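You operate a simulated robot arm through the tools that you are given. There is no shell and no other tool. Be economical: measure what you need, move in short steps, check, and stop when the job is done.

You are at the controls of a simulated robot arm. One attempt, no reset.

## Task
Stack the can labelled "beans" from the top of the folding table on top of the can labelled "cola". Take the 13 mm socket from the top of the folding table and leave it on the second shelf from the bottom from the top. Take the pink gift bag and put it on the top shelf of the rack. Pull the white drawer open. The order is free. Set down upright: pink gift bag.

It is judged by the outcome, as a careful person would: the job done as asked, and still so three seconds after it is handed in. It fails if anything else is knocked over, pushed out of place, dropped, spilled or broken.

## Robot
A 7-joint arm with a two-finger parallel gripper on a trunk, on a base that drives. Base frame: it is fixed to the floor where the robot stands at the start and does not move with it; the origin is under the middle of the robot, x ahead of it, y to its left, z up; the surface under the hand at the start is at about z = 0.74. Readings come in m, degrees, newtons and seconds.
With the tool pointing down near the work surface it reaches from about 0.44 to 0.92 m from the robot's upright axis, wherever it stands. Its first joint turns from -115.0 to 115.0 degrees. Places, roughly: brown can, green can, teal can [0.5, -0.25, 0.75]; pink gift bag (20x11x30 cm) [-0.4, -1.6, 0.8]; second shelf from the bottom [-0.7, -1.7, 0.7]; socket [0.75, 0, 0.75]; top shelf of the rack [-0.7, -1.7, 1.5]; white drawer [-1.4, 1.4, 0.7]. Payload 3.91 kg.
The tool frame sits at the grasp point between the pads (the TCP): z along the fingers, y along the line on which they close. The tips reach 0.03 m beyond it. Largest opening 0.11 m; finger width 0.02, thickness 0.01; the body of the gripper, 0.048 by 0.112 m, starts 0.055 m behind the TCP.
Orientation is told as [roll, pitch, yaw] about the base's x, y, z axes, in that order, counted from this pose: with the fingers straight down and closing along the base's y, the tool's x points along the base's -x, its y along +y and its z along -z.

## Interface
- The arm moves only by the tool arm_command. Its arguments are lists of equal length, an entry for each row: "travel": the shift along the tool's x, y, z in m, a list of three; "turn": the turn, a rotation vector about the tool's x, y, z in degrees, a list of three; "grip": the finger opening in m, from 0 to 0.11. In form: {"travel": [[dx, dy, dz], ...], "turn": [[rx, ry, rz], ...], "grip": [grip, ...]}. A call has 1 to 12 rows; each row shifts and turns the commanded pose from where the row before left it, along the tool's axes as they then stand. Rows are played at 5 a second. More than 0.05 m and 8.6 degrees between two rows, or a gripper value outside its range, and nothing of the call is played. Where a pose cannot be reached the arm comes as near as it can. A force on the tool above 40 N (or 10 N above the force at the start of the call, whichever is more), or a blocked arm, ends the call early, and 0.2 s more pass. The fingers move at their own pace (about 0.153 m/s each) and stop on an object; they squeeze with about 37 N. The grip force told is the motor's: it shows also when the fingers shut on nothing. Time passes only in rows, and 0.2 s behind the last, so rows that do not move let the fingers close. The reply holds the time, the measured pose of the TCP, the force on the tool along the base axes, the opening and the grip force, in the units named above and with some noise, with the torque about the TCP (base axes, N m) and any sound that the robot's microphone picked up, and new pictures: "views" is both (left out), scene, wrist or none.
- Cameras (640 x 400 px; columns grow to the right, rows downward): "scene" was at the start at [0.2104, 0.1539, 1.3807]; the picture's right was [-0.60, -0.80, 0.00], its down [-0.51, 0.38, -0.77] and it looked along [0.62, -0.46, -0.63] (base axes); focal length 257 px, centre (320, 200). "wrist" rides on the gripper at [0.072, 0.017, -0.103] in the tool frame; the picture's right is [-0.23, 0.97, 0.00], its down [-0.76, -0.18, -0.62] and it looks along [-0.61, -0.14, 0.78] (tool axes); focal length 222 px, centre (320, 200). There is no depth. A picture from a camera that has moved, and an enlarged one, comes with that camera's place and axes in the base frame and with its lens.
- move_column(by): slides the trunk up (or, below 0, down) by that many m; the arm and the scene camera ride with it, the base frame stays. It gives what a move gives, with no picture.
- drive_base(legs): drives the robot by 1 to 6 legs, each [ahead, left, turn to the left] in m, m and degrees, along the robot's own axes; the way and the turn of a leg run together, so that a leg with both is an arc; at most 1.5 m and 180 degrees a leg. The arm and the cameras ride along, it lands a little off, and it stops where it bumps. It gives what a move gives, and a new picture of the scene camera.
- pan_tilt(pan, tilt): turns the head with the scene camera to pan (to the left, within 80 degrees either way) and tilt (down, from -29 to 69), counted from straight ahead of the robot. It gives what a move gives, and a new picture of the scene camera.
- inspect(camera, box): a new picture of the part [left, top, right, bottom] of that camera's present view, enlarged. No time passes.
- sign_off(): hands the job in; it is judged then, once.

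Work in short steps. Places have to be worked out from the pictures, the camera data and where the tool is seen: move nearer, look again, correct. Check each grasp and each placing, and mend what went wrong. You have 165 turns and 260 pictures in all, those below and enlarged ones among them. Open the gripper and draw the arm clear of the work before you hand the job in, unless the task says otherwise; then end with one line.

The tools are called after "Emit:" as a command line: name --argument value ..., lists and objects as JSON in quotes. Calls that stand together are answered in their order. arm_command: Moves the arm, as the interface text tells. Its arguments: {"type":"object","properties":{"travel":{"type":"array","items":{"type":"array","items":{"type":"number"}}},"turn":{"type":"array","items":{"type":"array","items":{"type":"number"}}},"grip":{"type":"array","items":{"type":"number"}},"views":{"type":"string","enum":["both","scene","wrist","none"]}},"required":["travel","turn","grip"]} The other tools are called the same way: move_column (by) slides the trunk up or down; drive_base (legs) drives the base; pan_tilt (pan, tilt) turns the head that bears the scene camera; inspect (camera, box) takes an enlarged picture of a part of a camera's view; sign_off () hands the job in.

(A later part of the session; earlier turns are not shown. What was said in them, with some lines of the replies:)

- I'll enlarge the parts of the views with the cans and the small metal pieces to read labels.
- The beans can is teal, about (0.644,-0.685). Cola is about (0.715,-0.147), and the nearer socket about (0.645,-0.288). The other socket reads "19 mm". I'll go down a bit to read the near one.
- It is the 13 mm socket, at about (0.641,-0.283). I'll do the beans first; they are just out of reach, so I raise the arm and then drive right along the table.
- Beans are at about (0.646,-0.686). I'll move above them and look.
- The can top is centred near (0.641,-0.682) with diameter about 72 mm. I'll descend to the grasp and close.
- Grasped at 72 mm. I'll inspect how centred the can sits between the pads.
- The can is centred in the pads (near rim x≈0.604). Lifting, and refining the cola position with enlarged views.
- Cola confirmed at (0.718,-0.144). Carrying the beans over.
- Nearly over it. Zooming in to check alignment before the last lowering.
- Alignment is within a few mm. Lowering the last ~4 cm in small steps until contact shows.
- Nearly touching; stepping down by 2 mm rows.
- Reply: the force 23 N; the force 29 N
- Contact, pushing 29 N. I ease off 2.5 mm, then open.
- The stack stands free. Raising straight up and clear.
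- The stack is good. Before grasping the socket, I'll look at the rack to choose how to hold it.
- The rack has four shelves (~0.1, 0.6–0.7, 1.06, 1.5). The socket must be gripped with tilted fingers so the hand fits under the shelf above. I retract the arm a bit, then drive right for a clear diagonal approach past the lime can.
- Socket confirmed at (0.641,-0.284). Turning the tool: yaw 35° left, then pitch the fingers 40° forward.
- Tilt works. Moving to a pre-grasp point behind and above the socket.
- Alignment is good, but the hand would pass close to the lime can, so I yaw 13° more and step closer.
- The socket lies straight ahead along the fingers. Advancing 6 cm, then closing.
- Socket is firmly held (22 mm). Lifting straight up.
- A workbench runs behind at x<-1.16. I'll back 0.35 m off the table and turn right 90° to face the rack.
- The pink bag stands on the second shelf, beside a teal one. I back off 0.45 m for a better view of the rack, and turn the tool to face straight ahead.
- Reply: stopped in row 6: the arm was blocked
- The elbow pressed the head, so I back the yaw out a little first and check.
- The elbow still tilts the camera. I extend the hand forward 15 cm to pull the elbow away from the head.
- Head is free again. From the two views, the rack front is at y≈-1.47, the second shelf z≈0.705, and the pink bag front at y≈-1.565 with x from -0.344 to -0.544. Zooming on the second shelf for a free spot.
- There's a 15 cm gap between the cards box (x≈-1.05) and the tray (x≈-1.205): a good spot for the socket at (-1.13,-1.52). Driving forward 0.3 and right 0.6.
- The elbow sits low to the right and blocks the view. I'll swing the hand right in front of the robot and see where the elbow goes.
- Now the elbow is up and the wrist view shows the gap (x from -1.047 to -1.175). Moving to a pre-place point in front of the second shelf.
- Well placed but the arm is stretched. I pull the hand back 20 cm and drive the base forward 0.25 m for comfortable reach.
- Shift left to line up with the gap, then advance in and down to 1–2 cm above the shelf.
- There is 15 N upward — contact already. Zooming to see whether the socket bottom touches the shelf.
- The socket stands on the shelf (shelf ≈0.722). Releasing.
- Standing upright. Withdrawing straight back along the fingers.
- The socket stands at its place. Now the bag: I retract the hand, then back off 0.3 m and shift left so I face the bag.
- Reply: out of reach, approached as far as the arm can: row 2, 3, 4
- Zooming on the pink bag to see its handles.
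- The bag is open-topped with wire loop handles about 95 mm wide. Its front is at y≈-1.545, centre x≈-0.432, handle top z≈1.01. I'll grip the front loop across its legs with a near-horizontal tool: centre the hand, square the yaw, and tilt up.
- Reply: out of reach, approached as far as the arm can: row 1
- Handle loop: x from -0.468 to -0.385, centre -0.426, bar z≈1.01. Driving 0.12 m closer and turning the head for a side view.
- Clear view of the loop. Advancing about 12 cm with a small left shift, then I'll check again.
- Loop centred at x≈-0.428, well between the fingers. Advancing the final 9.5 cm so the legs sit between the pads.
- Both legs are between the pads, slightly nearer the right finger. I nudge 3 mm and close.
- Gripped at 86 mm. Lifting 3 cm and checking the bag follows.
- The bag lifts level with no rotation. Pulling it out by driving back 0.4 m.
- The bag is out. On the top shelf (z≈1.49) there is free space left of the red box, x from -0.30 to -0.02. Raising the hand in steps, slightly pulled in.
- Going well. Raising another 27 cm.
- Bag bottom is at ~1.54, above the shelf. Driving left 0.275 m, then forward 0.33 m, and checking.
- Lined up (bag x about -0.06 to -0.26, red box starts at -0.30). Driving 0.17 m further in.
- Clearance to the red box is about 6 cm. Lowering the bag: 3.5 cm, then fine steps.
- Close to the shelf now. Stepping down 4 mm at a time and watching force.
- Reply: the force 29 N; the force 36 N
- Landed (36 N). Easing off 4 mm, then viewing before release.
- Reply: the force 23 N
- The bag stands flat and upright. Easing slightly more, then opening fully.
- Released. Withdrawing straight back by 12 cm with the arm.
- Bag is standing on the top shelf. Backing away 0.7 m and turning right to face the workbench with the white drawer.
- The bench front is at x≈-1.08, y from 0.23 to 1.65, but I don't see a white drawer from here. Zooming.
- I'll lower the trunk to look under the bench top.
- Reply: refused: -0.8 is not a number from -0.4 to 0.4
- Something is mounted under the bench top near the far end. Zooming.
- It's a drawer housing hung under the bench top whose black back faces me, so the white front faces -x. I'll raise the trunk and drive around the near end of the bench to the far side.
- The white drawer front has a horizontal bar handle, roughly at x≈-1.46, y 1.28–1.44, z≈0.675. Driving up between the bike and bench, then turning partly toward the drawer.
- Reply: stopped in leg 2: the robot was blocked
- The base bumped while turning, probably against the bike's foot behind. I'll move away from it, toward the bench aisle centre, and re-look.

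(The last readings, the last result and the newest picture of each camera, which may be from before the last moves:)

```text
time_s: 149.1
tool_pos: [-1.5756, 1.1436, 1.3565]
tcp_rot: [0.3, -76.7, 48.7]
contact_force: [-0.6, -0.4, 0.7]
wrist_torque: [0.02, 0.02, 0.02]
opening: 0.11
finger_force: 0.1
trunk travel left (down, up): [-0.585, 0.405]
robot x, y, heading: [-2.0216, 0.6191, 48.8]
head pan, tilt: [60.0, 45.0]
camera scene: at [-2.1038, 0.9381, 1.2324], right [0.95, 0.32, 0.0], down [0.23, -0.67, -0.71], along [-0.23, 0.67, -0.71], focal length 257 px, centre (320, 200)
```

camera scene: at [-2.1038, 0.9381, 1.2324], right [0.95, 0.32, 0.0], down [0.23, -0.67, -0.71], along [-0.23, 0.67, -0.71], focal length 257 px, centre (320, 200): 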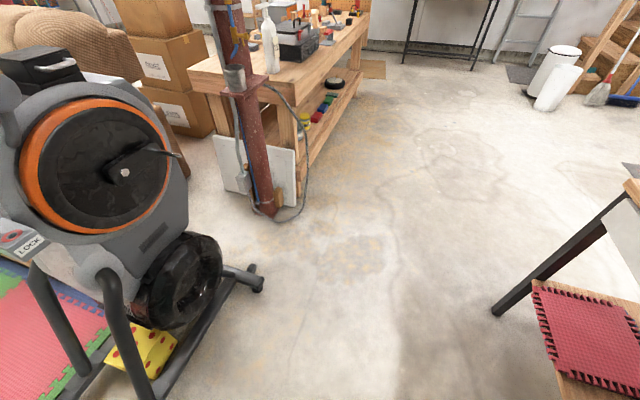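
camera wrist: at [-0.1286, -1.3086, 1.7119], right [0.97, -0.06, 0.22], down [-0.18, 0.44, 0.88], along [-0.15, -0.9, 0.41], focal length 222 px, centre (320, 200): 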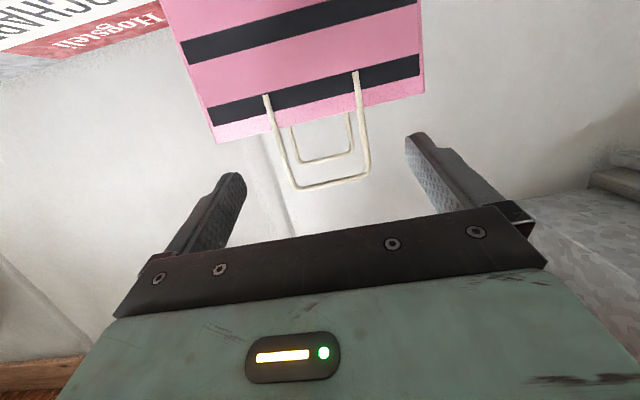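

Handle triangulated at (-1.534, 1.221, 0.732), bar along y. I pull the hand back from the bench edge and yaw the tool to point along +x.

Emit:
arm_command --travel '[[0.0066, 0.0356, -0.0284], [0.0066, 0.0356, -0.0284], [0.0066, 0.0356, -0.0284], [0.0066, 0.0356, -0.0284], [0, 0, 0], [0, 0, 0], [0, 0, 0], [0, 0, 0], [0, 0, 0], [0, 0, 0]]' --turn '[[0, 0, 0], [0, 0, 0], [0, 0, 0], [0, 0, 0], [7.9, 0, 1.83], [7.9, 0, 1.83], [7.9, 0, 1.83], [7.9, 0, 1.83], [7.9, 0, 1.83], [7.9, 0, 1.83]]' --grip '[0.08, 0.08, 0.08, 0.08, 0.08, 0.08, 0.08, 0.08, 0.08, 0.08]' --views "wrist"

Emit:
pan_tilt --pan 0 --tilt 40

```text
time_s: 151.2
tool_pos: [-1.7597, 1.1488, 1.3589]
tcp_rot: [-0.4, -76.8, 0.6]
contact_force: [1.2, 0.0, 0.0]
wrist_torque: [-0.01, 0.0, 0.03]
opening: 0.0801
finger_force: 0.0
trunk travel left (down, up): [-0.585, 0.405]
robot x, y, heading: [-2.0184, 0.6209, 48.9]
head pan, tilt: [60.0, 45.0]
camera wrist: at [-1.8777, 1.1662, 1.3115], right [0.05, 0.97, 0.22], down [-0.43, -0.18, 0.88], along [0.9, -0.14, 0.41], focal length 222 px, centre (320, 200)
```

wrist: 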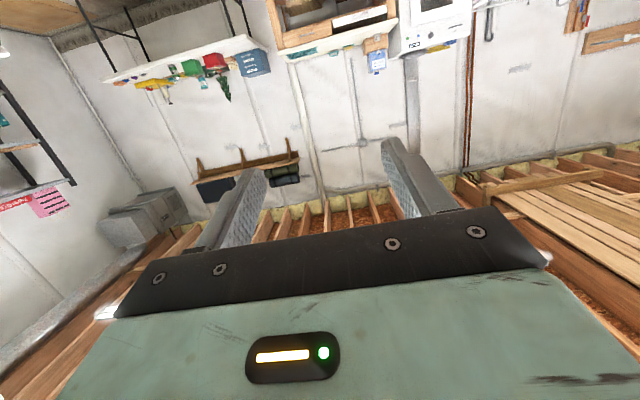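

```text
time_s: 152.6
tool_pos: [-1.7605, 1.1495, 1.3586]
tcp_rot: [-0.5, -76.8, 0.9]
contact_force: [0.0, -0.1, 0.3]
wrist_torque: [-0.01, -0.02, 0.01]
opening: 0.08
finger_force: 0.1
trunk travel left (down, up): [-0.585, 0.405]
robot x, y, heading: [-2.017, 0.6208, 48.8]
head pan, tilt: [0.0, 40.0]
camera scene: at [-2.0217, 0.9253, 1.2396], right [0.75, -0.66, 0.0], down [-0.42, -0.48, -0.77], along [0.5, 0.58, -0.64], focal length 257 px, centre (320, 200)
```

scene: 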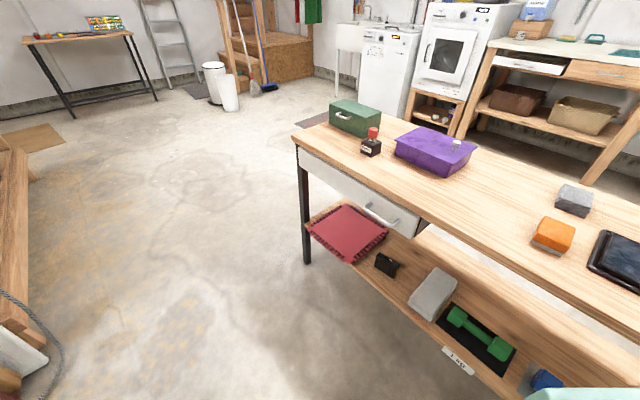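

Tool now points along +x. Levelling it and rolling 90° so the fingers close vertically.

Emit:
arm_command --travel '[[0, 0, 0], [0, 0, 0], [0, 0, 0], [0, 0, 0], [0, 0, 0], [0, 0, 0], [0, 0, 0], [0, 0, 0], [0, 0, 0], [0, 0, 0], [0, 0, 0], [0, 0, 0]]' --turn '[[0, -6.5, 0], [0, -6.5, 0], [0, 0, 8.5], [0, 0, 8.5], [0, 0, 8.5], [0, 0, 8.5], [0, 0, 8.5], [0, 0, 8.5], [0, 0, 8.5], [0, 0, 8.5], [0, 0, 8.5], [0, 0, 8.5]]' --grip '[0.08, 0.08, 0.08, 0.08, 0.08, 0.08, 0.08, 0.08, 0.08, 0.08, 0.08, 0.08]' --views "both"

```text
time_s: 155.2
tool_pos: [-1.7596, 1.1485, 1.3587]
tcp_rot: [89.8, -4.9, -89.6]
contact_force: [0.6, -0.4, 0.1]
wrist_torque: [0.0, -0.01, 0.01]
opening: 0.0803
finger_force: 0.0
trunk travel left (down, up): [-0.585, 0.405]
robot x, y, heading: [-2.0141, 0.6235, 49.0]
head pan, tilt: [0.0, 40.0]
camera scene: at [-2.0216, 0.9253, 1.2396], right [0.75, -0.66, 0.0], down [-0.42, -0.48, -0.77], along [0.5, 0.58, -0.64], focal length 257 px, centre (320, 200)
camera wrist: at [-1.8642, 1.2231, 1.3695], right [0.01, -0.14, 0.99], down [-0.62, -0.78, -0.11], along [0.79, -0.61, -0.09], focal length 222 px, centre (320, 200)
```

scene: 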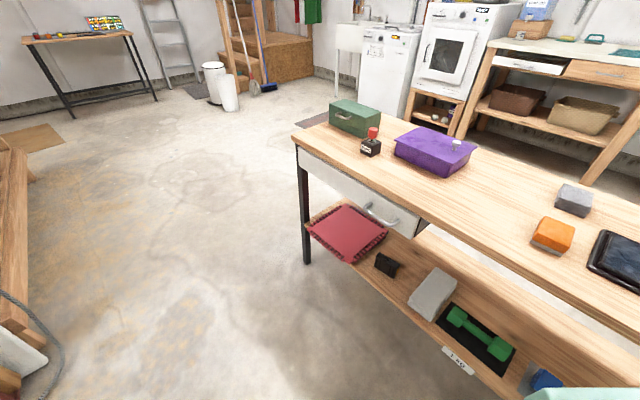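
wrist: 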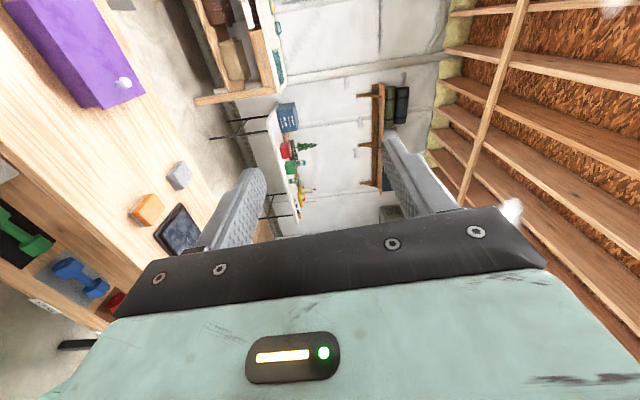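

Orientation achieved (5° short). Checking where the elbow is before lowering the trunk.

Emit:
pan_tilt --pan -45 --tilt 30

```text
time_s: 156.3
tool_pos: [-1.7602, 1.1479, 1.3581]
tcp_rot: [89.8, -5.3, -89.7]
contact_force: [0.6, 0.1, 0.6]
wrist_torque: [-0.02, 0.01, 0.0]
opening: 0.0796
finger_force: 0.0
trunk travel left (down, up): [-0.585, 0.405]
robot x, y, heading: [-2.0146, 0.6181, 49.0]
head pan, tilt: [-45.0, 30.0]
camera scene: at [-1.9873, 0.8674, 1.255], right [0.07, -1.0, 0.0], down [-0.5, -0.03, -0.87], along [0.86, 0.06, -0.5], focal length 257 px, centre (320, 200)
```

scene: 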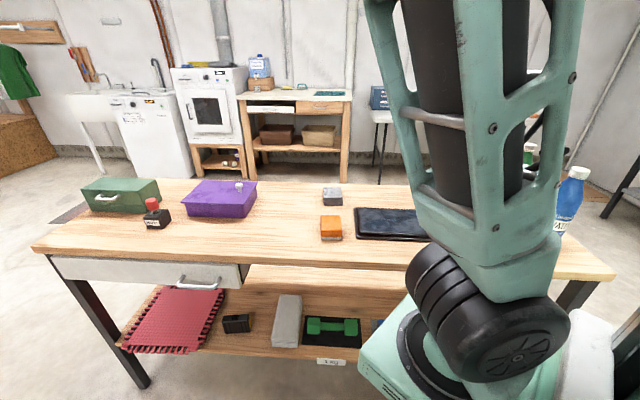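

The elbow is well clear. Lowering the trunk 0.4 m and adding the last 5° of roll.

Emit:
move_column --by -0.4

Emit:
arm_command --travel '[[0, 0, 0], [0, 0, 0]]' --turn '[[0, 0, 5], [0, 0, 0]]' --grip '[0.08, 0.08]' --views "both"

```text
time_s: 160.1
tool_pos: [-1.7611, 1.148, 0.9593]
tcp_rot: [89.9, -5.1, -89.6]
contact_force: [0.5, 0.6, 0.2]
wrist_torque: [0.03, 0.03, 0.0]
opening: 0.0802
finger_force: 0.2
trunk travel left (down, up): [-0.185, 0.805]
robot x, y, heading: [-2.0192, 0.6223, 49.0]
head pan, tilt: [-45.0, 30.0]
```

```text
time_s: 160.7
tool_pos: [-1.7605, 1.1488, 0.9579]
tcp_rot: [89.8, -0.1, -89.6]
contact_force: [0.1, 0.6, -0.5]
wrist_torque: [0.0, -0.05, 0.01]
opening: 0.0798
finger_force: 0.0
trunk travel left (down, up): [-0.185, 0.805]
robot x, y, heading: [-2.0157, 0.619, 48.6]
head pan, tilt: [-45.0, 30.0]
camera scene: at [-1.9873, 0.8673, 0.855], right [0.07, -1.0, 0.0], down [-0.5, -0.03, -0.87], along [0.86, 0.06, -0.5], focal length 257 px, centre (320, 200)
camera wrist: at [-1.8642, 1.2222, 0.9758], right [0.01, -0.23, 0.97], down [-0.62, -0.77, -0.17], along [0.79, -0.6, -0.14], focal length 222 px, centre (320, 200)
```

scene: 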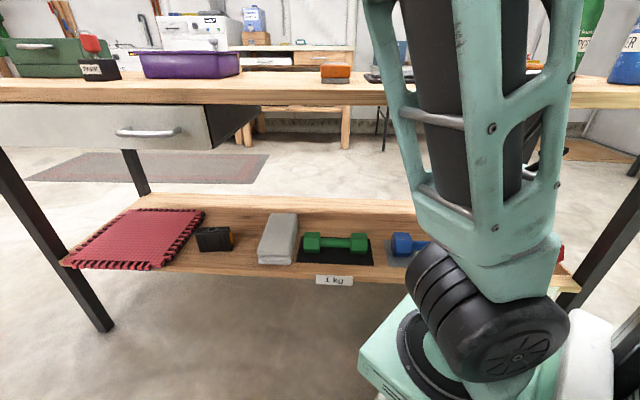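
wrist: 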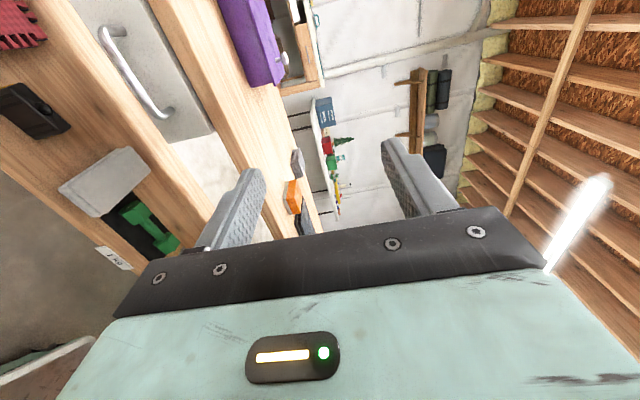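

Handle refined to about (-1.53, 1.225, 0.726). Lowering and aligning at x=-1.70 with 5 cm opening.

Emit:
arm_command --travel '[[0.0152, -0.0464, 0], [0.0152, -0.0464, 0], [0.0152, -0.0464, 0], [0.0152, -0.0464, 0], [0.0152, -0.0464, 0], [0, 0, 0.04], [0, 0, 0.03], [0, 0, 0]]' --turn '[[0, 0, 0], [0, 0, 0], [0, 0, 0], [0, 0, 0], [0, 0, 0], [0, 0, 0], [0, 0, 0], [0, 0, 0]]' --grip '[0.05, 0.05, 0.05, 0.05, 0.05, 0.05, 0.05, 0.05]' --views "both"

Emit:
inspect --camera "wrist" --box '[180, 40, 500, 240]'

```text
time_s: 162.5
tool_pos: [-1.6911, 1.2245, 0.7262]
tcp_rot: [89.8, -0.1, -89.5]
contact_force: [-0.3, -0.6, 0.5]
wrist_torque: [0.01, -0.02, -0.02]
opening: 0.0503
finger_force: 0.0
trunk travel left (down, up): [-0.185, 0.805]
robot x, y, heading: [-2.0183, 0.6198, 48.9]
head pan, tilt: [-45.0, 30.0]
camera scene: at [-1.9873, 0.8673, 0.855], right [0.07, -1.0, 0.0], down [-0.5, -0.03, -0.87], along [0.86, 0.06, -0.5], focal length 257 px, centre (320, 200)
camera wrist: at [-1.7952, 1.2969, 0.7432], right [0.01, -0.23, 0.97], down [-0.62, -0.77, -0.17], along [0.79, -0.6, -0.14], focal length 222 px, centre (320, 200)
```

scene: 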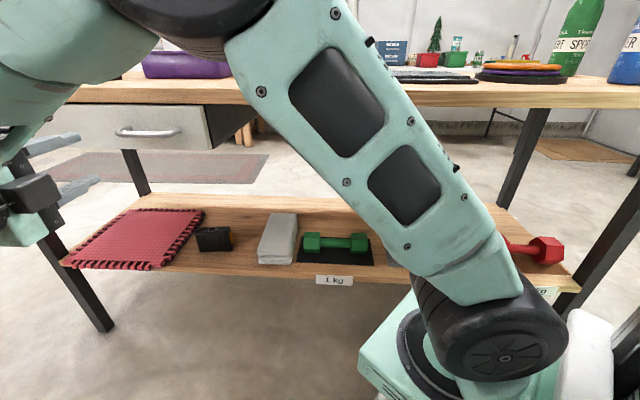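
wrist: 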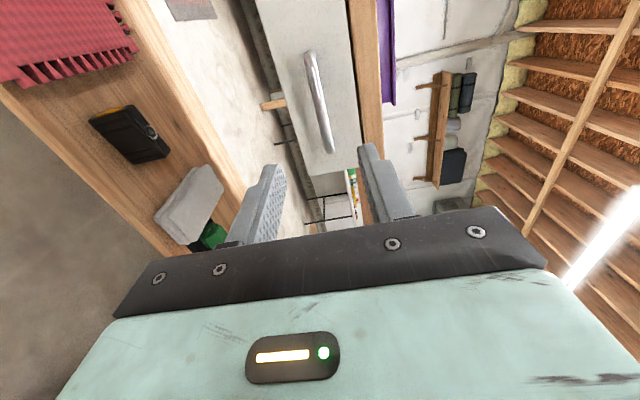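

```text
2.00 times, centred on (340, 140) of wrist
camera zoom: at [-1.7952, 1.2969, 0.7432], right [0.01, -0.23, 0.97], down [-0.62, -0.77, -0.17], along [0.79, -0.6, -0.14], focal length 444 px, centre (280, 320)
```

zoom: 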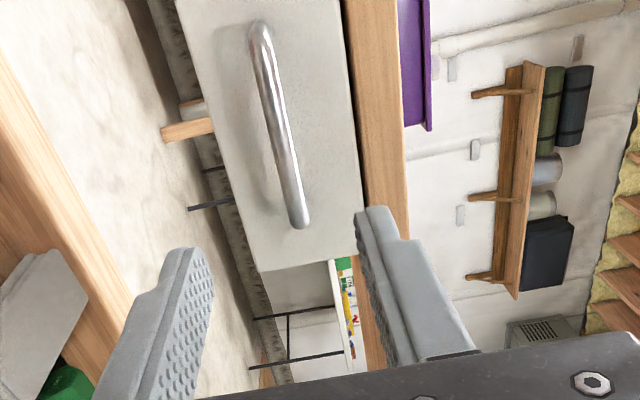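

The handle is dead ahead (y 1.171–1.277, z≈0.727). Advancing 15 cm.

Emit:
arm_command --travel '[[0, 0, 0.045], [0, 0, 0.045], [0, 0, 0.04], [0, 0, 0.02], [0, 0, 0]]' --turn '[[0, 0, 0], [0, 0, 0], [0, 0, 0], [0, 0, 0], [0, 0, 0]]' --grip '[0.05, 0.05, 0.05, 0.05, 0.05]' --views "both"

Emit:
inspect --camera "wrist" --box '[180, 60, 500, 260]'

```text
time_s: 163.7
tool_pos: [-1.543, 1.2248, 0.7252]
tcp_rot: [89.8, -0.2, -89.6]
contact_force: [-0.1, 0.4, 0.5]
wrist_torque: [-0.01, -0.02, 0.02]
opening: 0.0503
finger_force: 0.0
trunk travel left (down, up): [-0.185, 0.805]
robot x, y, heading: [-2.0164, 0.624, 48.7]
head pan, tilt: [-45.0, 30.0]
camera scene: at [-1.9872, 0.8673, 0.855], right [0.07, -1.0, 0.0], down [-0.5, -0.03, -0.87], along [0.86, 0.06, -0.5], focal length 257 px, centre (320, 200)
camera wrist: at [-1.6465, 1.2981, 0.7421], right [0.01, -0.23, 0.97], down [-0.62, -0.77, -0.17], along [0.79, -0.6, -0.14], focal length 222 px, centre (320, 200)
```

scene: 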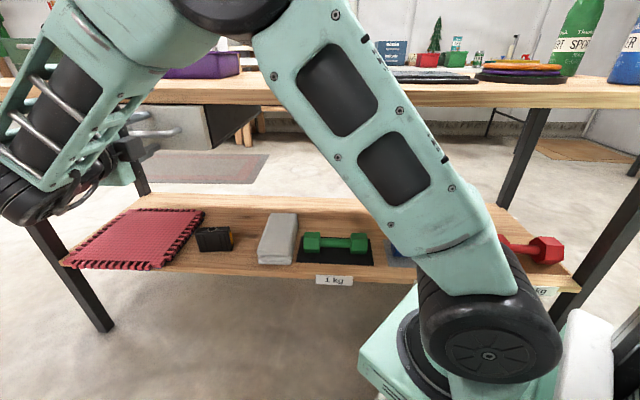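
wrist: 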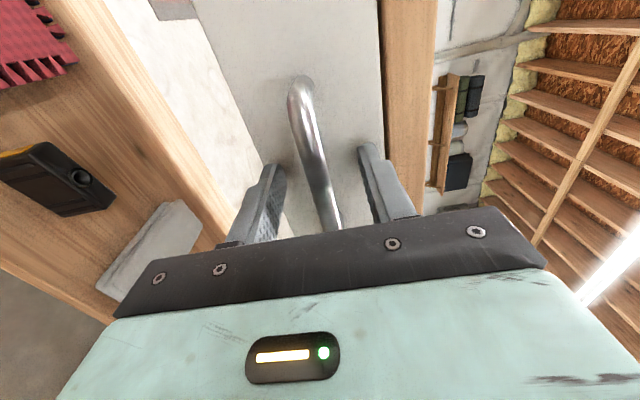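

```text
2.00 times, centred on (340, 160) of wrist
camera zoom: at [-1.6465, 1.2981, 0.7421], right [0.01, -0.23, 0.97], down [-0.62, -0.77, -0.17], along [0.79, -0.6, -0.14], focal length 444 px, centre (280, 280)
```

zoom: 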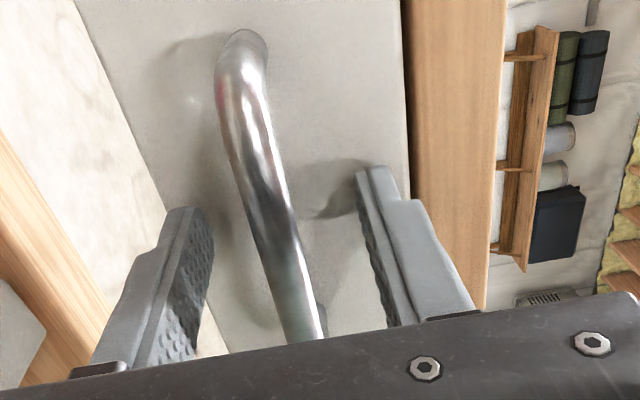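

The bar is between the fingers. Closing on it.

Emit:
arm_command --travel '[[0, 0, 0], [0, 0, 0], [0, 0, 0]]' --turn '[[0, 0, 0], [0, 0, 0], [0, 0, 0]]' --grip '[0.02, 0.0, 0.0]' --views "none"

Emit:
arm_command --travel '[[0, 0, -0.01], [0, 0, -0.02], [0, 0, -0.02], [0, 0, -0.02], [0, 0, 0]]' --turn '[[0, 0, 0], [0, 0, 0], [0, 0, 0], [0, 0, 0], [0, 0, 0]]' --grip '[0, 0, 0, 0, 0]' --views "both"

```text
time_s: 164.5
tool_pos: [-1.5428, 1.2245, 0.7253]
tcp_rot: [89.9, 0.0, -89.6]
contact_force: [0.4, 3.3, 10.4]
wrist_torque: [-0.03, 0.0, -0.18]
opening: 0.0114
finger_force: 45.1
trunk travel left (down, up): [-0.185, 0.805]
robot x, y, heading: [-2.0166, 0.6219, 48.7]
head pan, tilt: [-45.0, 30.0]
```

```text
time_s: 165.7
tool_pos: [-1.6118, 1.2254, 0.7253]
tcp_rot: [89.7, 0.0, -89.4]
contact_force: [-1.2, 5.8, 18.4]
wrist_torque: [-0.01, 0.1, -0.2]
opening: 0.0117
finger_force: 45.0
trunk travel left (down, up): [-0.185, 0.805]
robot x, y, heading: [-2.0142, 0.6177, 49.0]
head pan, tilt: [-45.0, 30.0]
camera scene: at [-1.9876, 0.8671, 0.8552], right [0.07, -1.0, 0.0], down [-0.5, -0.03, -0.87], along [0.86, 0.06, -0.5], focal length 257 px, centre (320, 200)
camera wrist: at [-1.716, 1.2978, 0.7434], right [0.0, -0.23, 0.97], down [-0.62, -0.77, -0.18], along [0.79, -0.6, -0.14], focal length 222 px, centre (320, 200)
```

scene: 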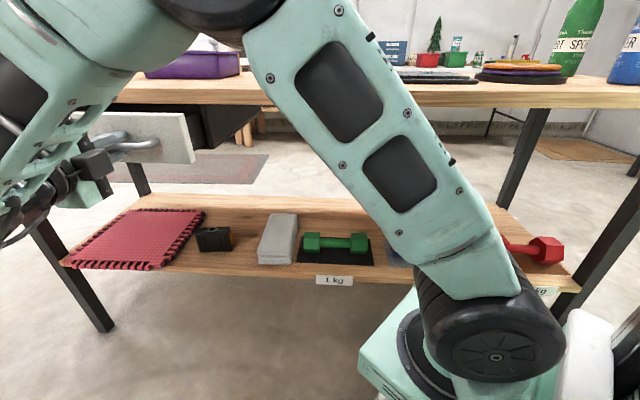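
wrist: 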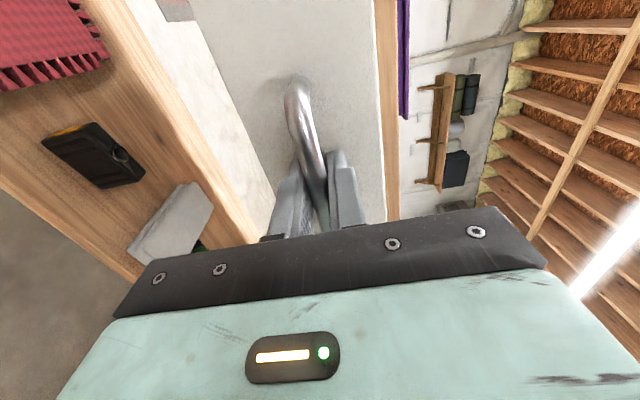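

The drawer is opening (7 cm so far). Pulling another 15 cm.

Emit:
arm_command --travel '[[0, 0.001, -0.025], [0, 0, -0.025], [0, 0, -0.025], [0, 0, -0.025], [0, 0, -0.025], [0, 0, -0.025], [0, 0, 0]]' --turn '[[0, 0, 0], [0, 0, 0], [0, 0, 0], [0, 0, 0], [0, 0, 0], [0, 0, 0], [0, 0, 0]]' --grip '[0, 0, 0, 0, 0, 0, 0]' --views "both"

```text
time_s: 167.3
tool_pos: [-1.7606, 1.225, 0.7264]
tcp_rot: [89.8, -0.1, -89.6]
contact_force: [-1.0, 1.2, -5.3]
wrist_torque: [0.22, -0.02, 0.48]
opening: 0.0116
finger_force: 44.9
trunk travel left (down, up): [-0.185, 0.805]
robot x, y, heading: [-2.0184, 0.6191, 48.7]
head pan, tilt: [-45.0, 30.0]
camera scene: at [-1.9873, 0.8674, 0.8548], right [0.07, -1.0, 0.0], down [-0.5, -0.03, -0.87], along [0.86, 0.06, -0.5], focal length 257 px, centre (320, 200)
camera wrist: at [-1.8657, 1.2976, 0.7434], right [0.01, -0.22, 0.97], down [-0.62, -0.77, -0.17], along [0.79, -0.6, -0.14], focal length 222 px, centre (320, 200)
```

scene: 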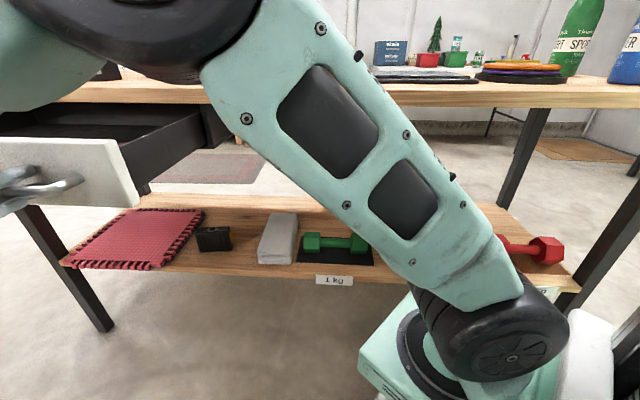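
wrist: 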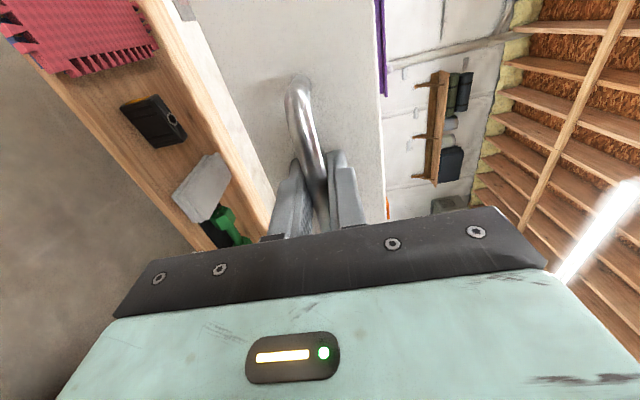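

Drawer is open 22 cm. Pulling a bit more to see if it runs to its stop.

Emit:
arm_command --travel '[[0, 0, -0.02], [0, 0, -0.02], [0, 0, -0.02], [0, 0, 0]]' --turn '[[0, 0, 0], [0, 0, 0], [0, 0, 0], [0, 0, 0]]' --grip '[0, 0, 0, 0]' --views "scene"

```text
time_s: 167.9
tool_pos: [-1.7943, 1.2248, 0.7268]
tcp_rot: [89.9, -0.2, -90.5]
contact_force: [5.8, 0.9, -7.2]
wrist_torque: [0.27, -0.01, -0.03]
opening: 0.0115
finger_force: 45.2
trunk travel left (down, up): [-0.185, 0.805]
robot x, y, heading: [-2.0141, 0.6185, 49.1]
head pan, tilt: [-45.0, 30.0]
stopped in row 3: the force on the tool passed its limit at 51 N (the readings are from after the stop); the commanded pose is now the measured one
camera scene: at [-1.9865, 0.8674, 0.8549], right [0.07, -1.0, 0.0], down [-0.5, -0.03, -0.87], along [0.86, 0.06, -0.5], focal length 257 px, centre (320, 200)
```

scene: 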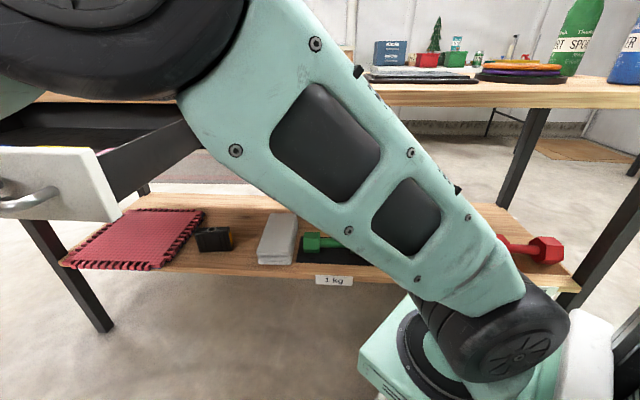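

It hit its stop at 25 cm: fully open. Releasing the handle and backing straight off.

Emit:
arm_command --travel '[[0, 0, 0], [0, 0, 0], [0, 0, -0.02], [0, 0, -0.025], [0, 0, -0.025], [0, 0, 0]]' --turn '[[0, 0, 0], [0, 0, 0], [0, 0, 0], [0, 0, 0], [0, 0, 0], [0, 0, 0]]' --grip '[0.03, 0.05, 0.05, 0.05, 0.05, 0.05]' --views "both"

```text
time_s: 169.3
tool_pos: [-1.8644, 1.2252, 0.7262]
tcp_rot: [89.9, -0.2, -90.4]
contact_force: [-0.8, -0.5, -0.3]
wrist_torque: [0.01, -0.01, -0.01]
opening: 0.0501
finger_force: 0.1
trunk travel left (down, up): [-0.185, 0.805]
robot x, y, heading: [-2.016, 0.6179, 48.8]
head pan, tilt: [-45.0, 30.0]
camera scene: at [-1.9868, 0.8673, 0.855], right [0.07, -1.0, 0.0], down [-0.5, -0.03, -0.87], along [0.86, 0.06, -0.5], focal length 257 px, centre (320, 200)
camera wrist: at [-1.9674, 1.2994, 0.744], right [0.0, -0.22, 0.97], down [-0.63, -0.76, -0.17], along [0.78, -0.61, -0.14], focal length 222 px, centre (320, 200)
```

scene: 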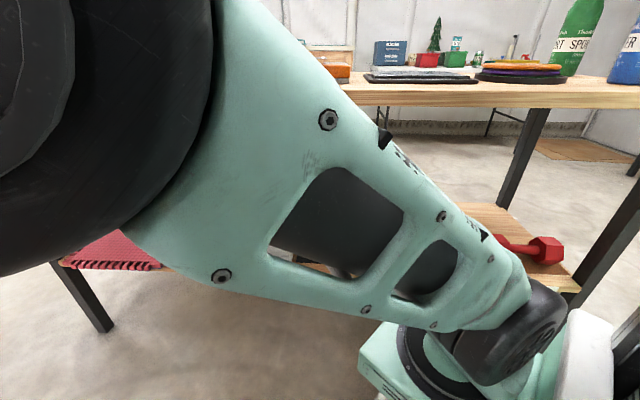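
wrist: 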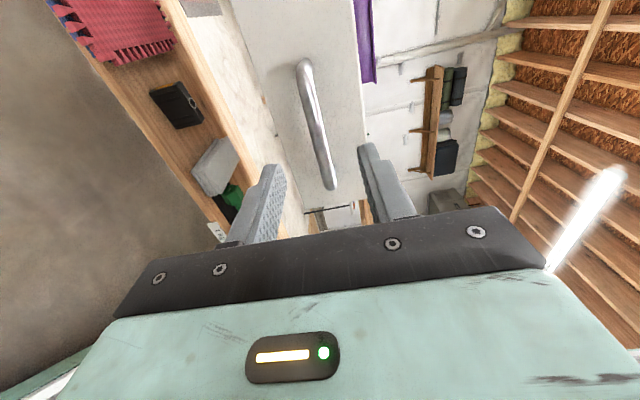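

Handle is clear and the drawer stays open. Raising the trunk to lift the arm away, then checking.

Emit:
move_column --by 0.4

Emit:
drive_base --legs '[[-0.25, -0.25, 0]]'

Emit:
pan_tilt --pan 0 --tilt 35

```text
time_s: 173.2
tool_pos: [-1.8649, 1.2261, 1.1274]
tcp_rot: [90.0, -0.2, -90.3]
contact_force: [-0.1, -1.1, 0.3]
wrist_torque: [0.01, -0.01, 0.04]
opening: 0.0502
finger_force: 0.1
trunk travel left (down, up): [-0.585, 0.405]
robot x, y, heading: [-2.0179, 0.6207, 49.0]
head pan, tilt: [-45.0, 30.0]
```

```text
time_s: 175.5
tool_pos: [-1.8336, 0.8722, 1.1276]
tcp_rot: [89.8, -0.2, -90.6]
contact_force: [0.4, -0.4, 0.6]
wrist_torque: [0.0, 0.01, -0.01]
opening: 0.0498
finger_force: 0.1
trunk travel left (down, up): [-0.585, 0.405]
robot x, y, heading: [-1.9904, 0.2684, 48.7]
head pan, tilt: [-45.0, 30.0]
camera scene: at [-1.9577, 0.5151, 1.255], right [0.06, -1.0, 0.0], down [-0.5, -0.03, -0.87], along [0.86, 0.05, -0.5], focal length 257 px, centre (320, 200)
```

scene: 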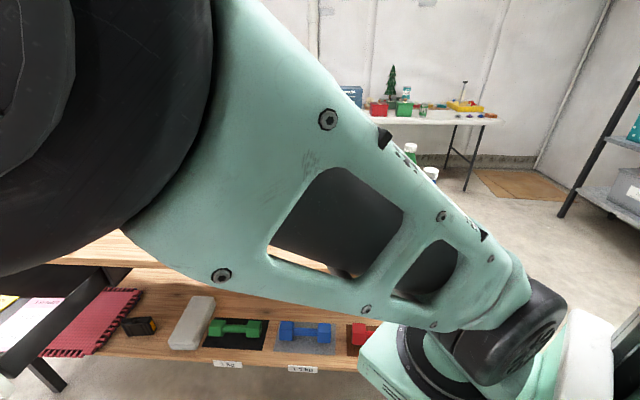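

```text
time_s: 176.6
tool_pos: [-1.8337, 0.8721, 1.1263]
tcp_rot: [89.9, -0.1, -90.6]
contact_force: [0.3, 0.1, -0.5]
wrist_torque: [0.03, 0.0, 0.03]
opening: 0.0501
finger_force: 0.1
trunk travel left (down, up): [-0.585, 0.405]
robot x, y, heading: [-1.9889, 0.2671, 48.6]
head pan, tilt: [0.0, 35.0]
camera scene: at [-1.9897, 0.5755, 1.2472], right [0.75, -0.66, 0.0], down [-0.38, -0.43, -0.82], along [0.54, 0.61, -0.57], focal length 257 px, centre (320, 200)
```

scene: 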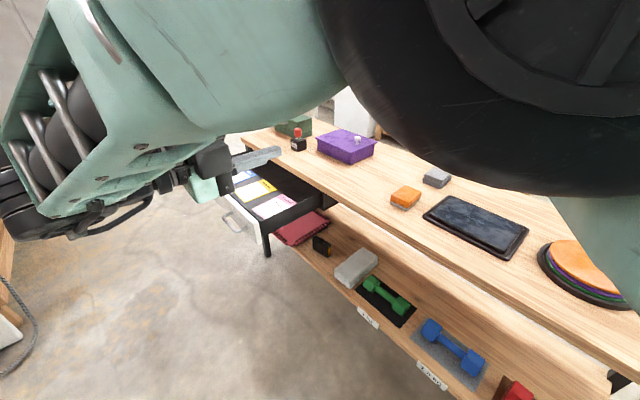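

The drawer is open with all the items around it undisturbed. A last check of the stack and the rack from afar.

Emit:
pan_tilt --pan -75 --tilt 12

Emit:
inspect --camera "scene" --box '[200, 60, 640, 300]'

Emit:
pan_tilt --pan 70 --tilt 35

```text
time_s: 178.1
tool_pos: [-1.834, 0.8723, 1.1265]
tcp_rot: [89.9, 0.0, -90.6]
contact_force: [1.5, 0.1, 0.1]
wrist_torque: [-0.01, 0.02, -0.01]
opening: 0.0501
finger_force: 0.1
trunk travel left (down, up): [-0.585, 0.405]
robot x, y, heading: [-1.9889, 0.2692, 48.2]
head pan, tilt: [-75.0, 12.0]
camera scene: at [-1.9645, 0.4681, 1.2841], right [-0.45, -0.9, 0.0], down [-0.19, 0.09, -0.98], along [0.88, -0.44, -0.21], focal length 257 px, centre (320, 200)
```

scene: 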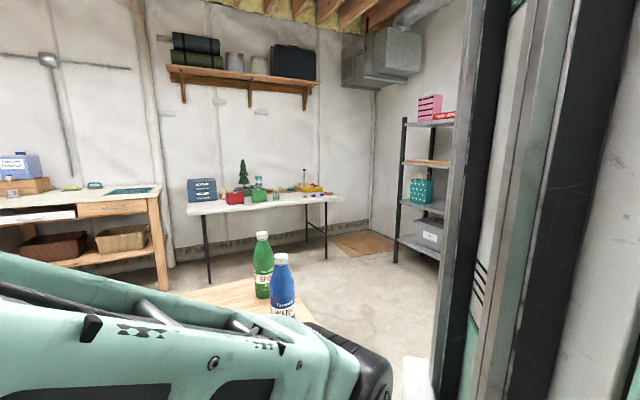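

```text
1.45 times, centred on (420, 180) of scene
camera zoom: at [-1.9645, 0.4681, 1.2841], right [-0.45, -0.9, 0.0], down [-0.19, 0.09, -0.98], along [0.88, -0.44, -0.21], focal length 374 px, centre (174, 229)
```

zoom: 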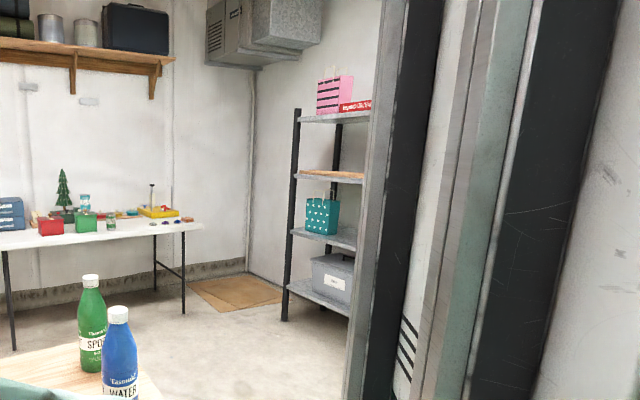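

```text
time_s: 180.3
tool_pos: [-1.8336, 0.873, 1.1264]
tcp_rot: [89.8, -0.2, -90.6]
contact_force: [-0.7, -0.2, -0.5]
wrist_torque: [0.02, 0.0, 0.0]
opening: 0.0501
finger_force: 0.2
trunk travel left (down, up): [-0.585, 0.405]
robot x, y, heading: [-1.9892, 0.268, 48.6]
head pan, tilt: [70.0, 35.0]
camera scene: at [-2.0901, 0.5869, 1.2472], right [0.88, 0.48, 0.0], down [0.27, -0.5, -0.82], along [-0.39, 0.72, -0.57], focal length 257 px, centre (320, 200)
```

scene: 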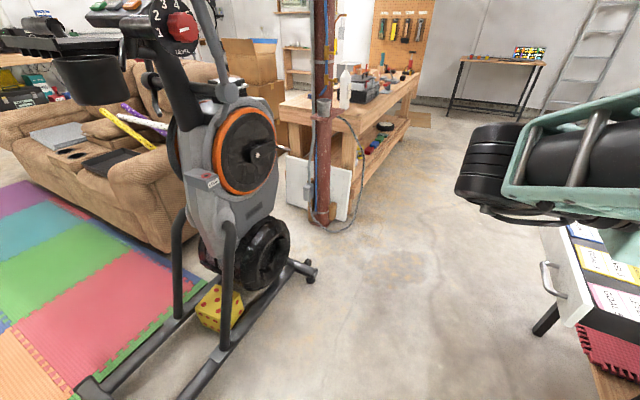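

The beans are stacked on the cola, the bag is upright on the top shelf, the drawer is open, and nothing looks disturbed. The gripper is open and clear, so I'm handing in.

Emit:
sign_off

```text
The job is handed in.
```

All four parts are done: beans stacked on the cola can, the 13 mm socket on the second shelf from the bottom, the pink gift bag upright on the top shelf, and the white drawer pulled fully open. The base did bump once while turning near the exercise bike, which still looked upright and in place afterwards.
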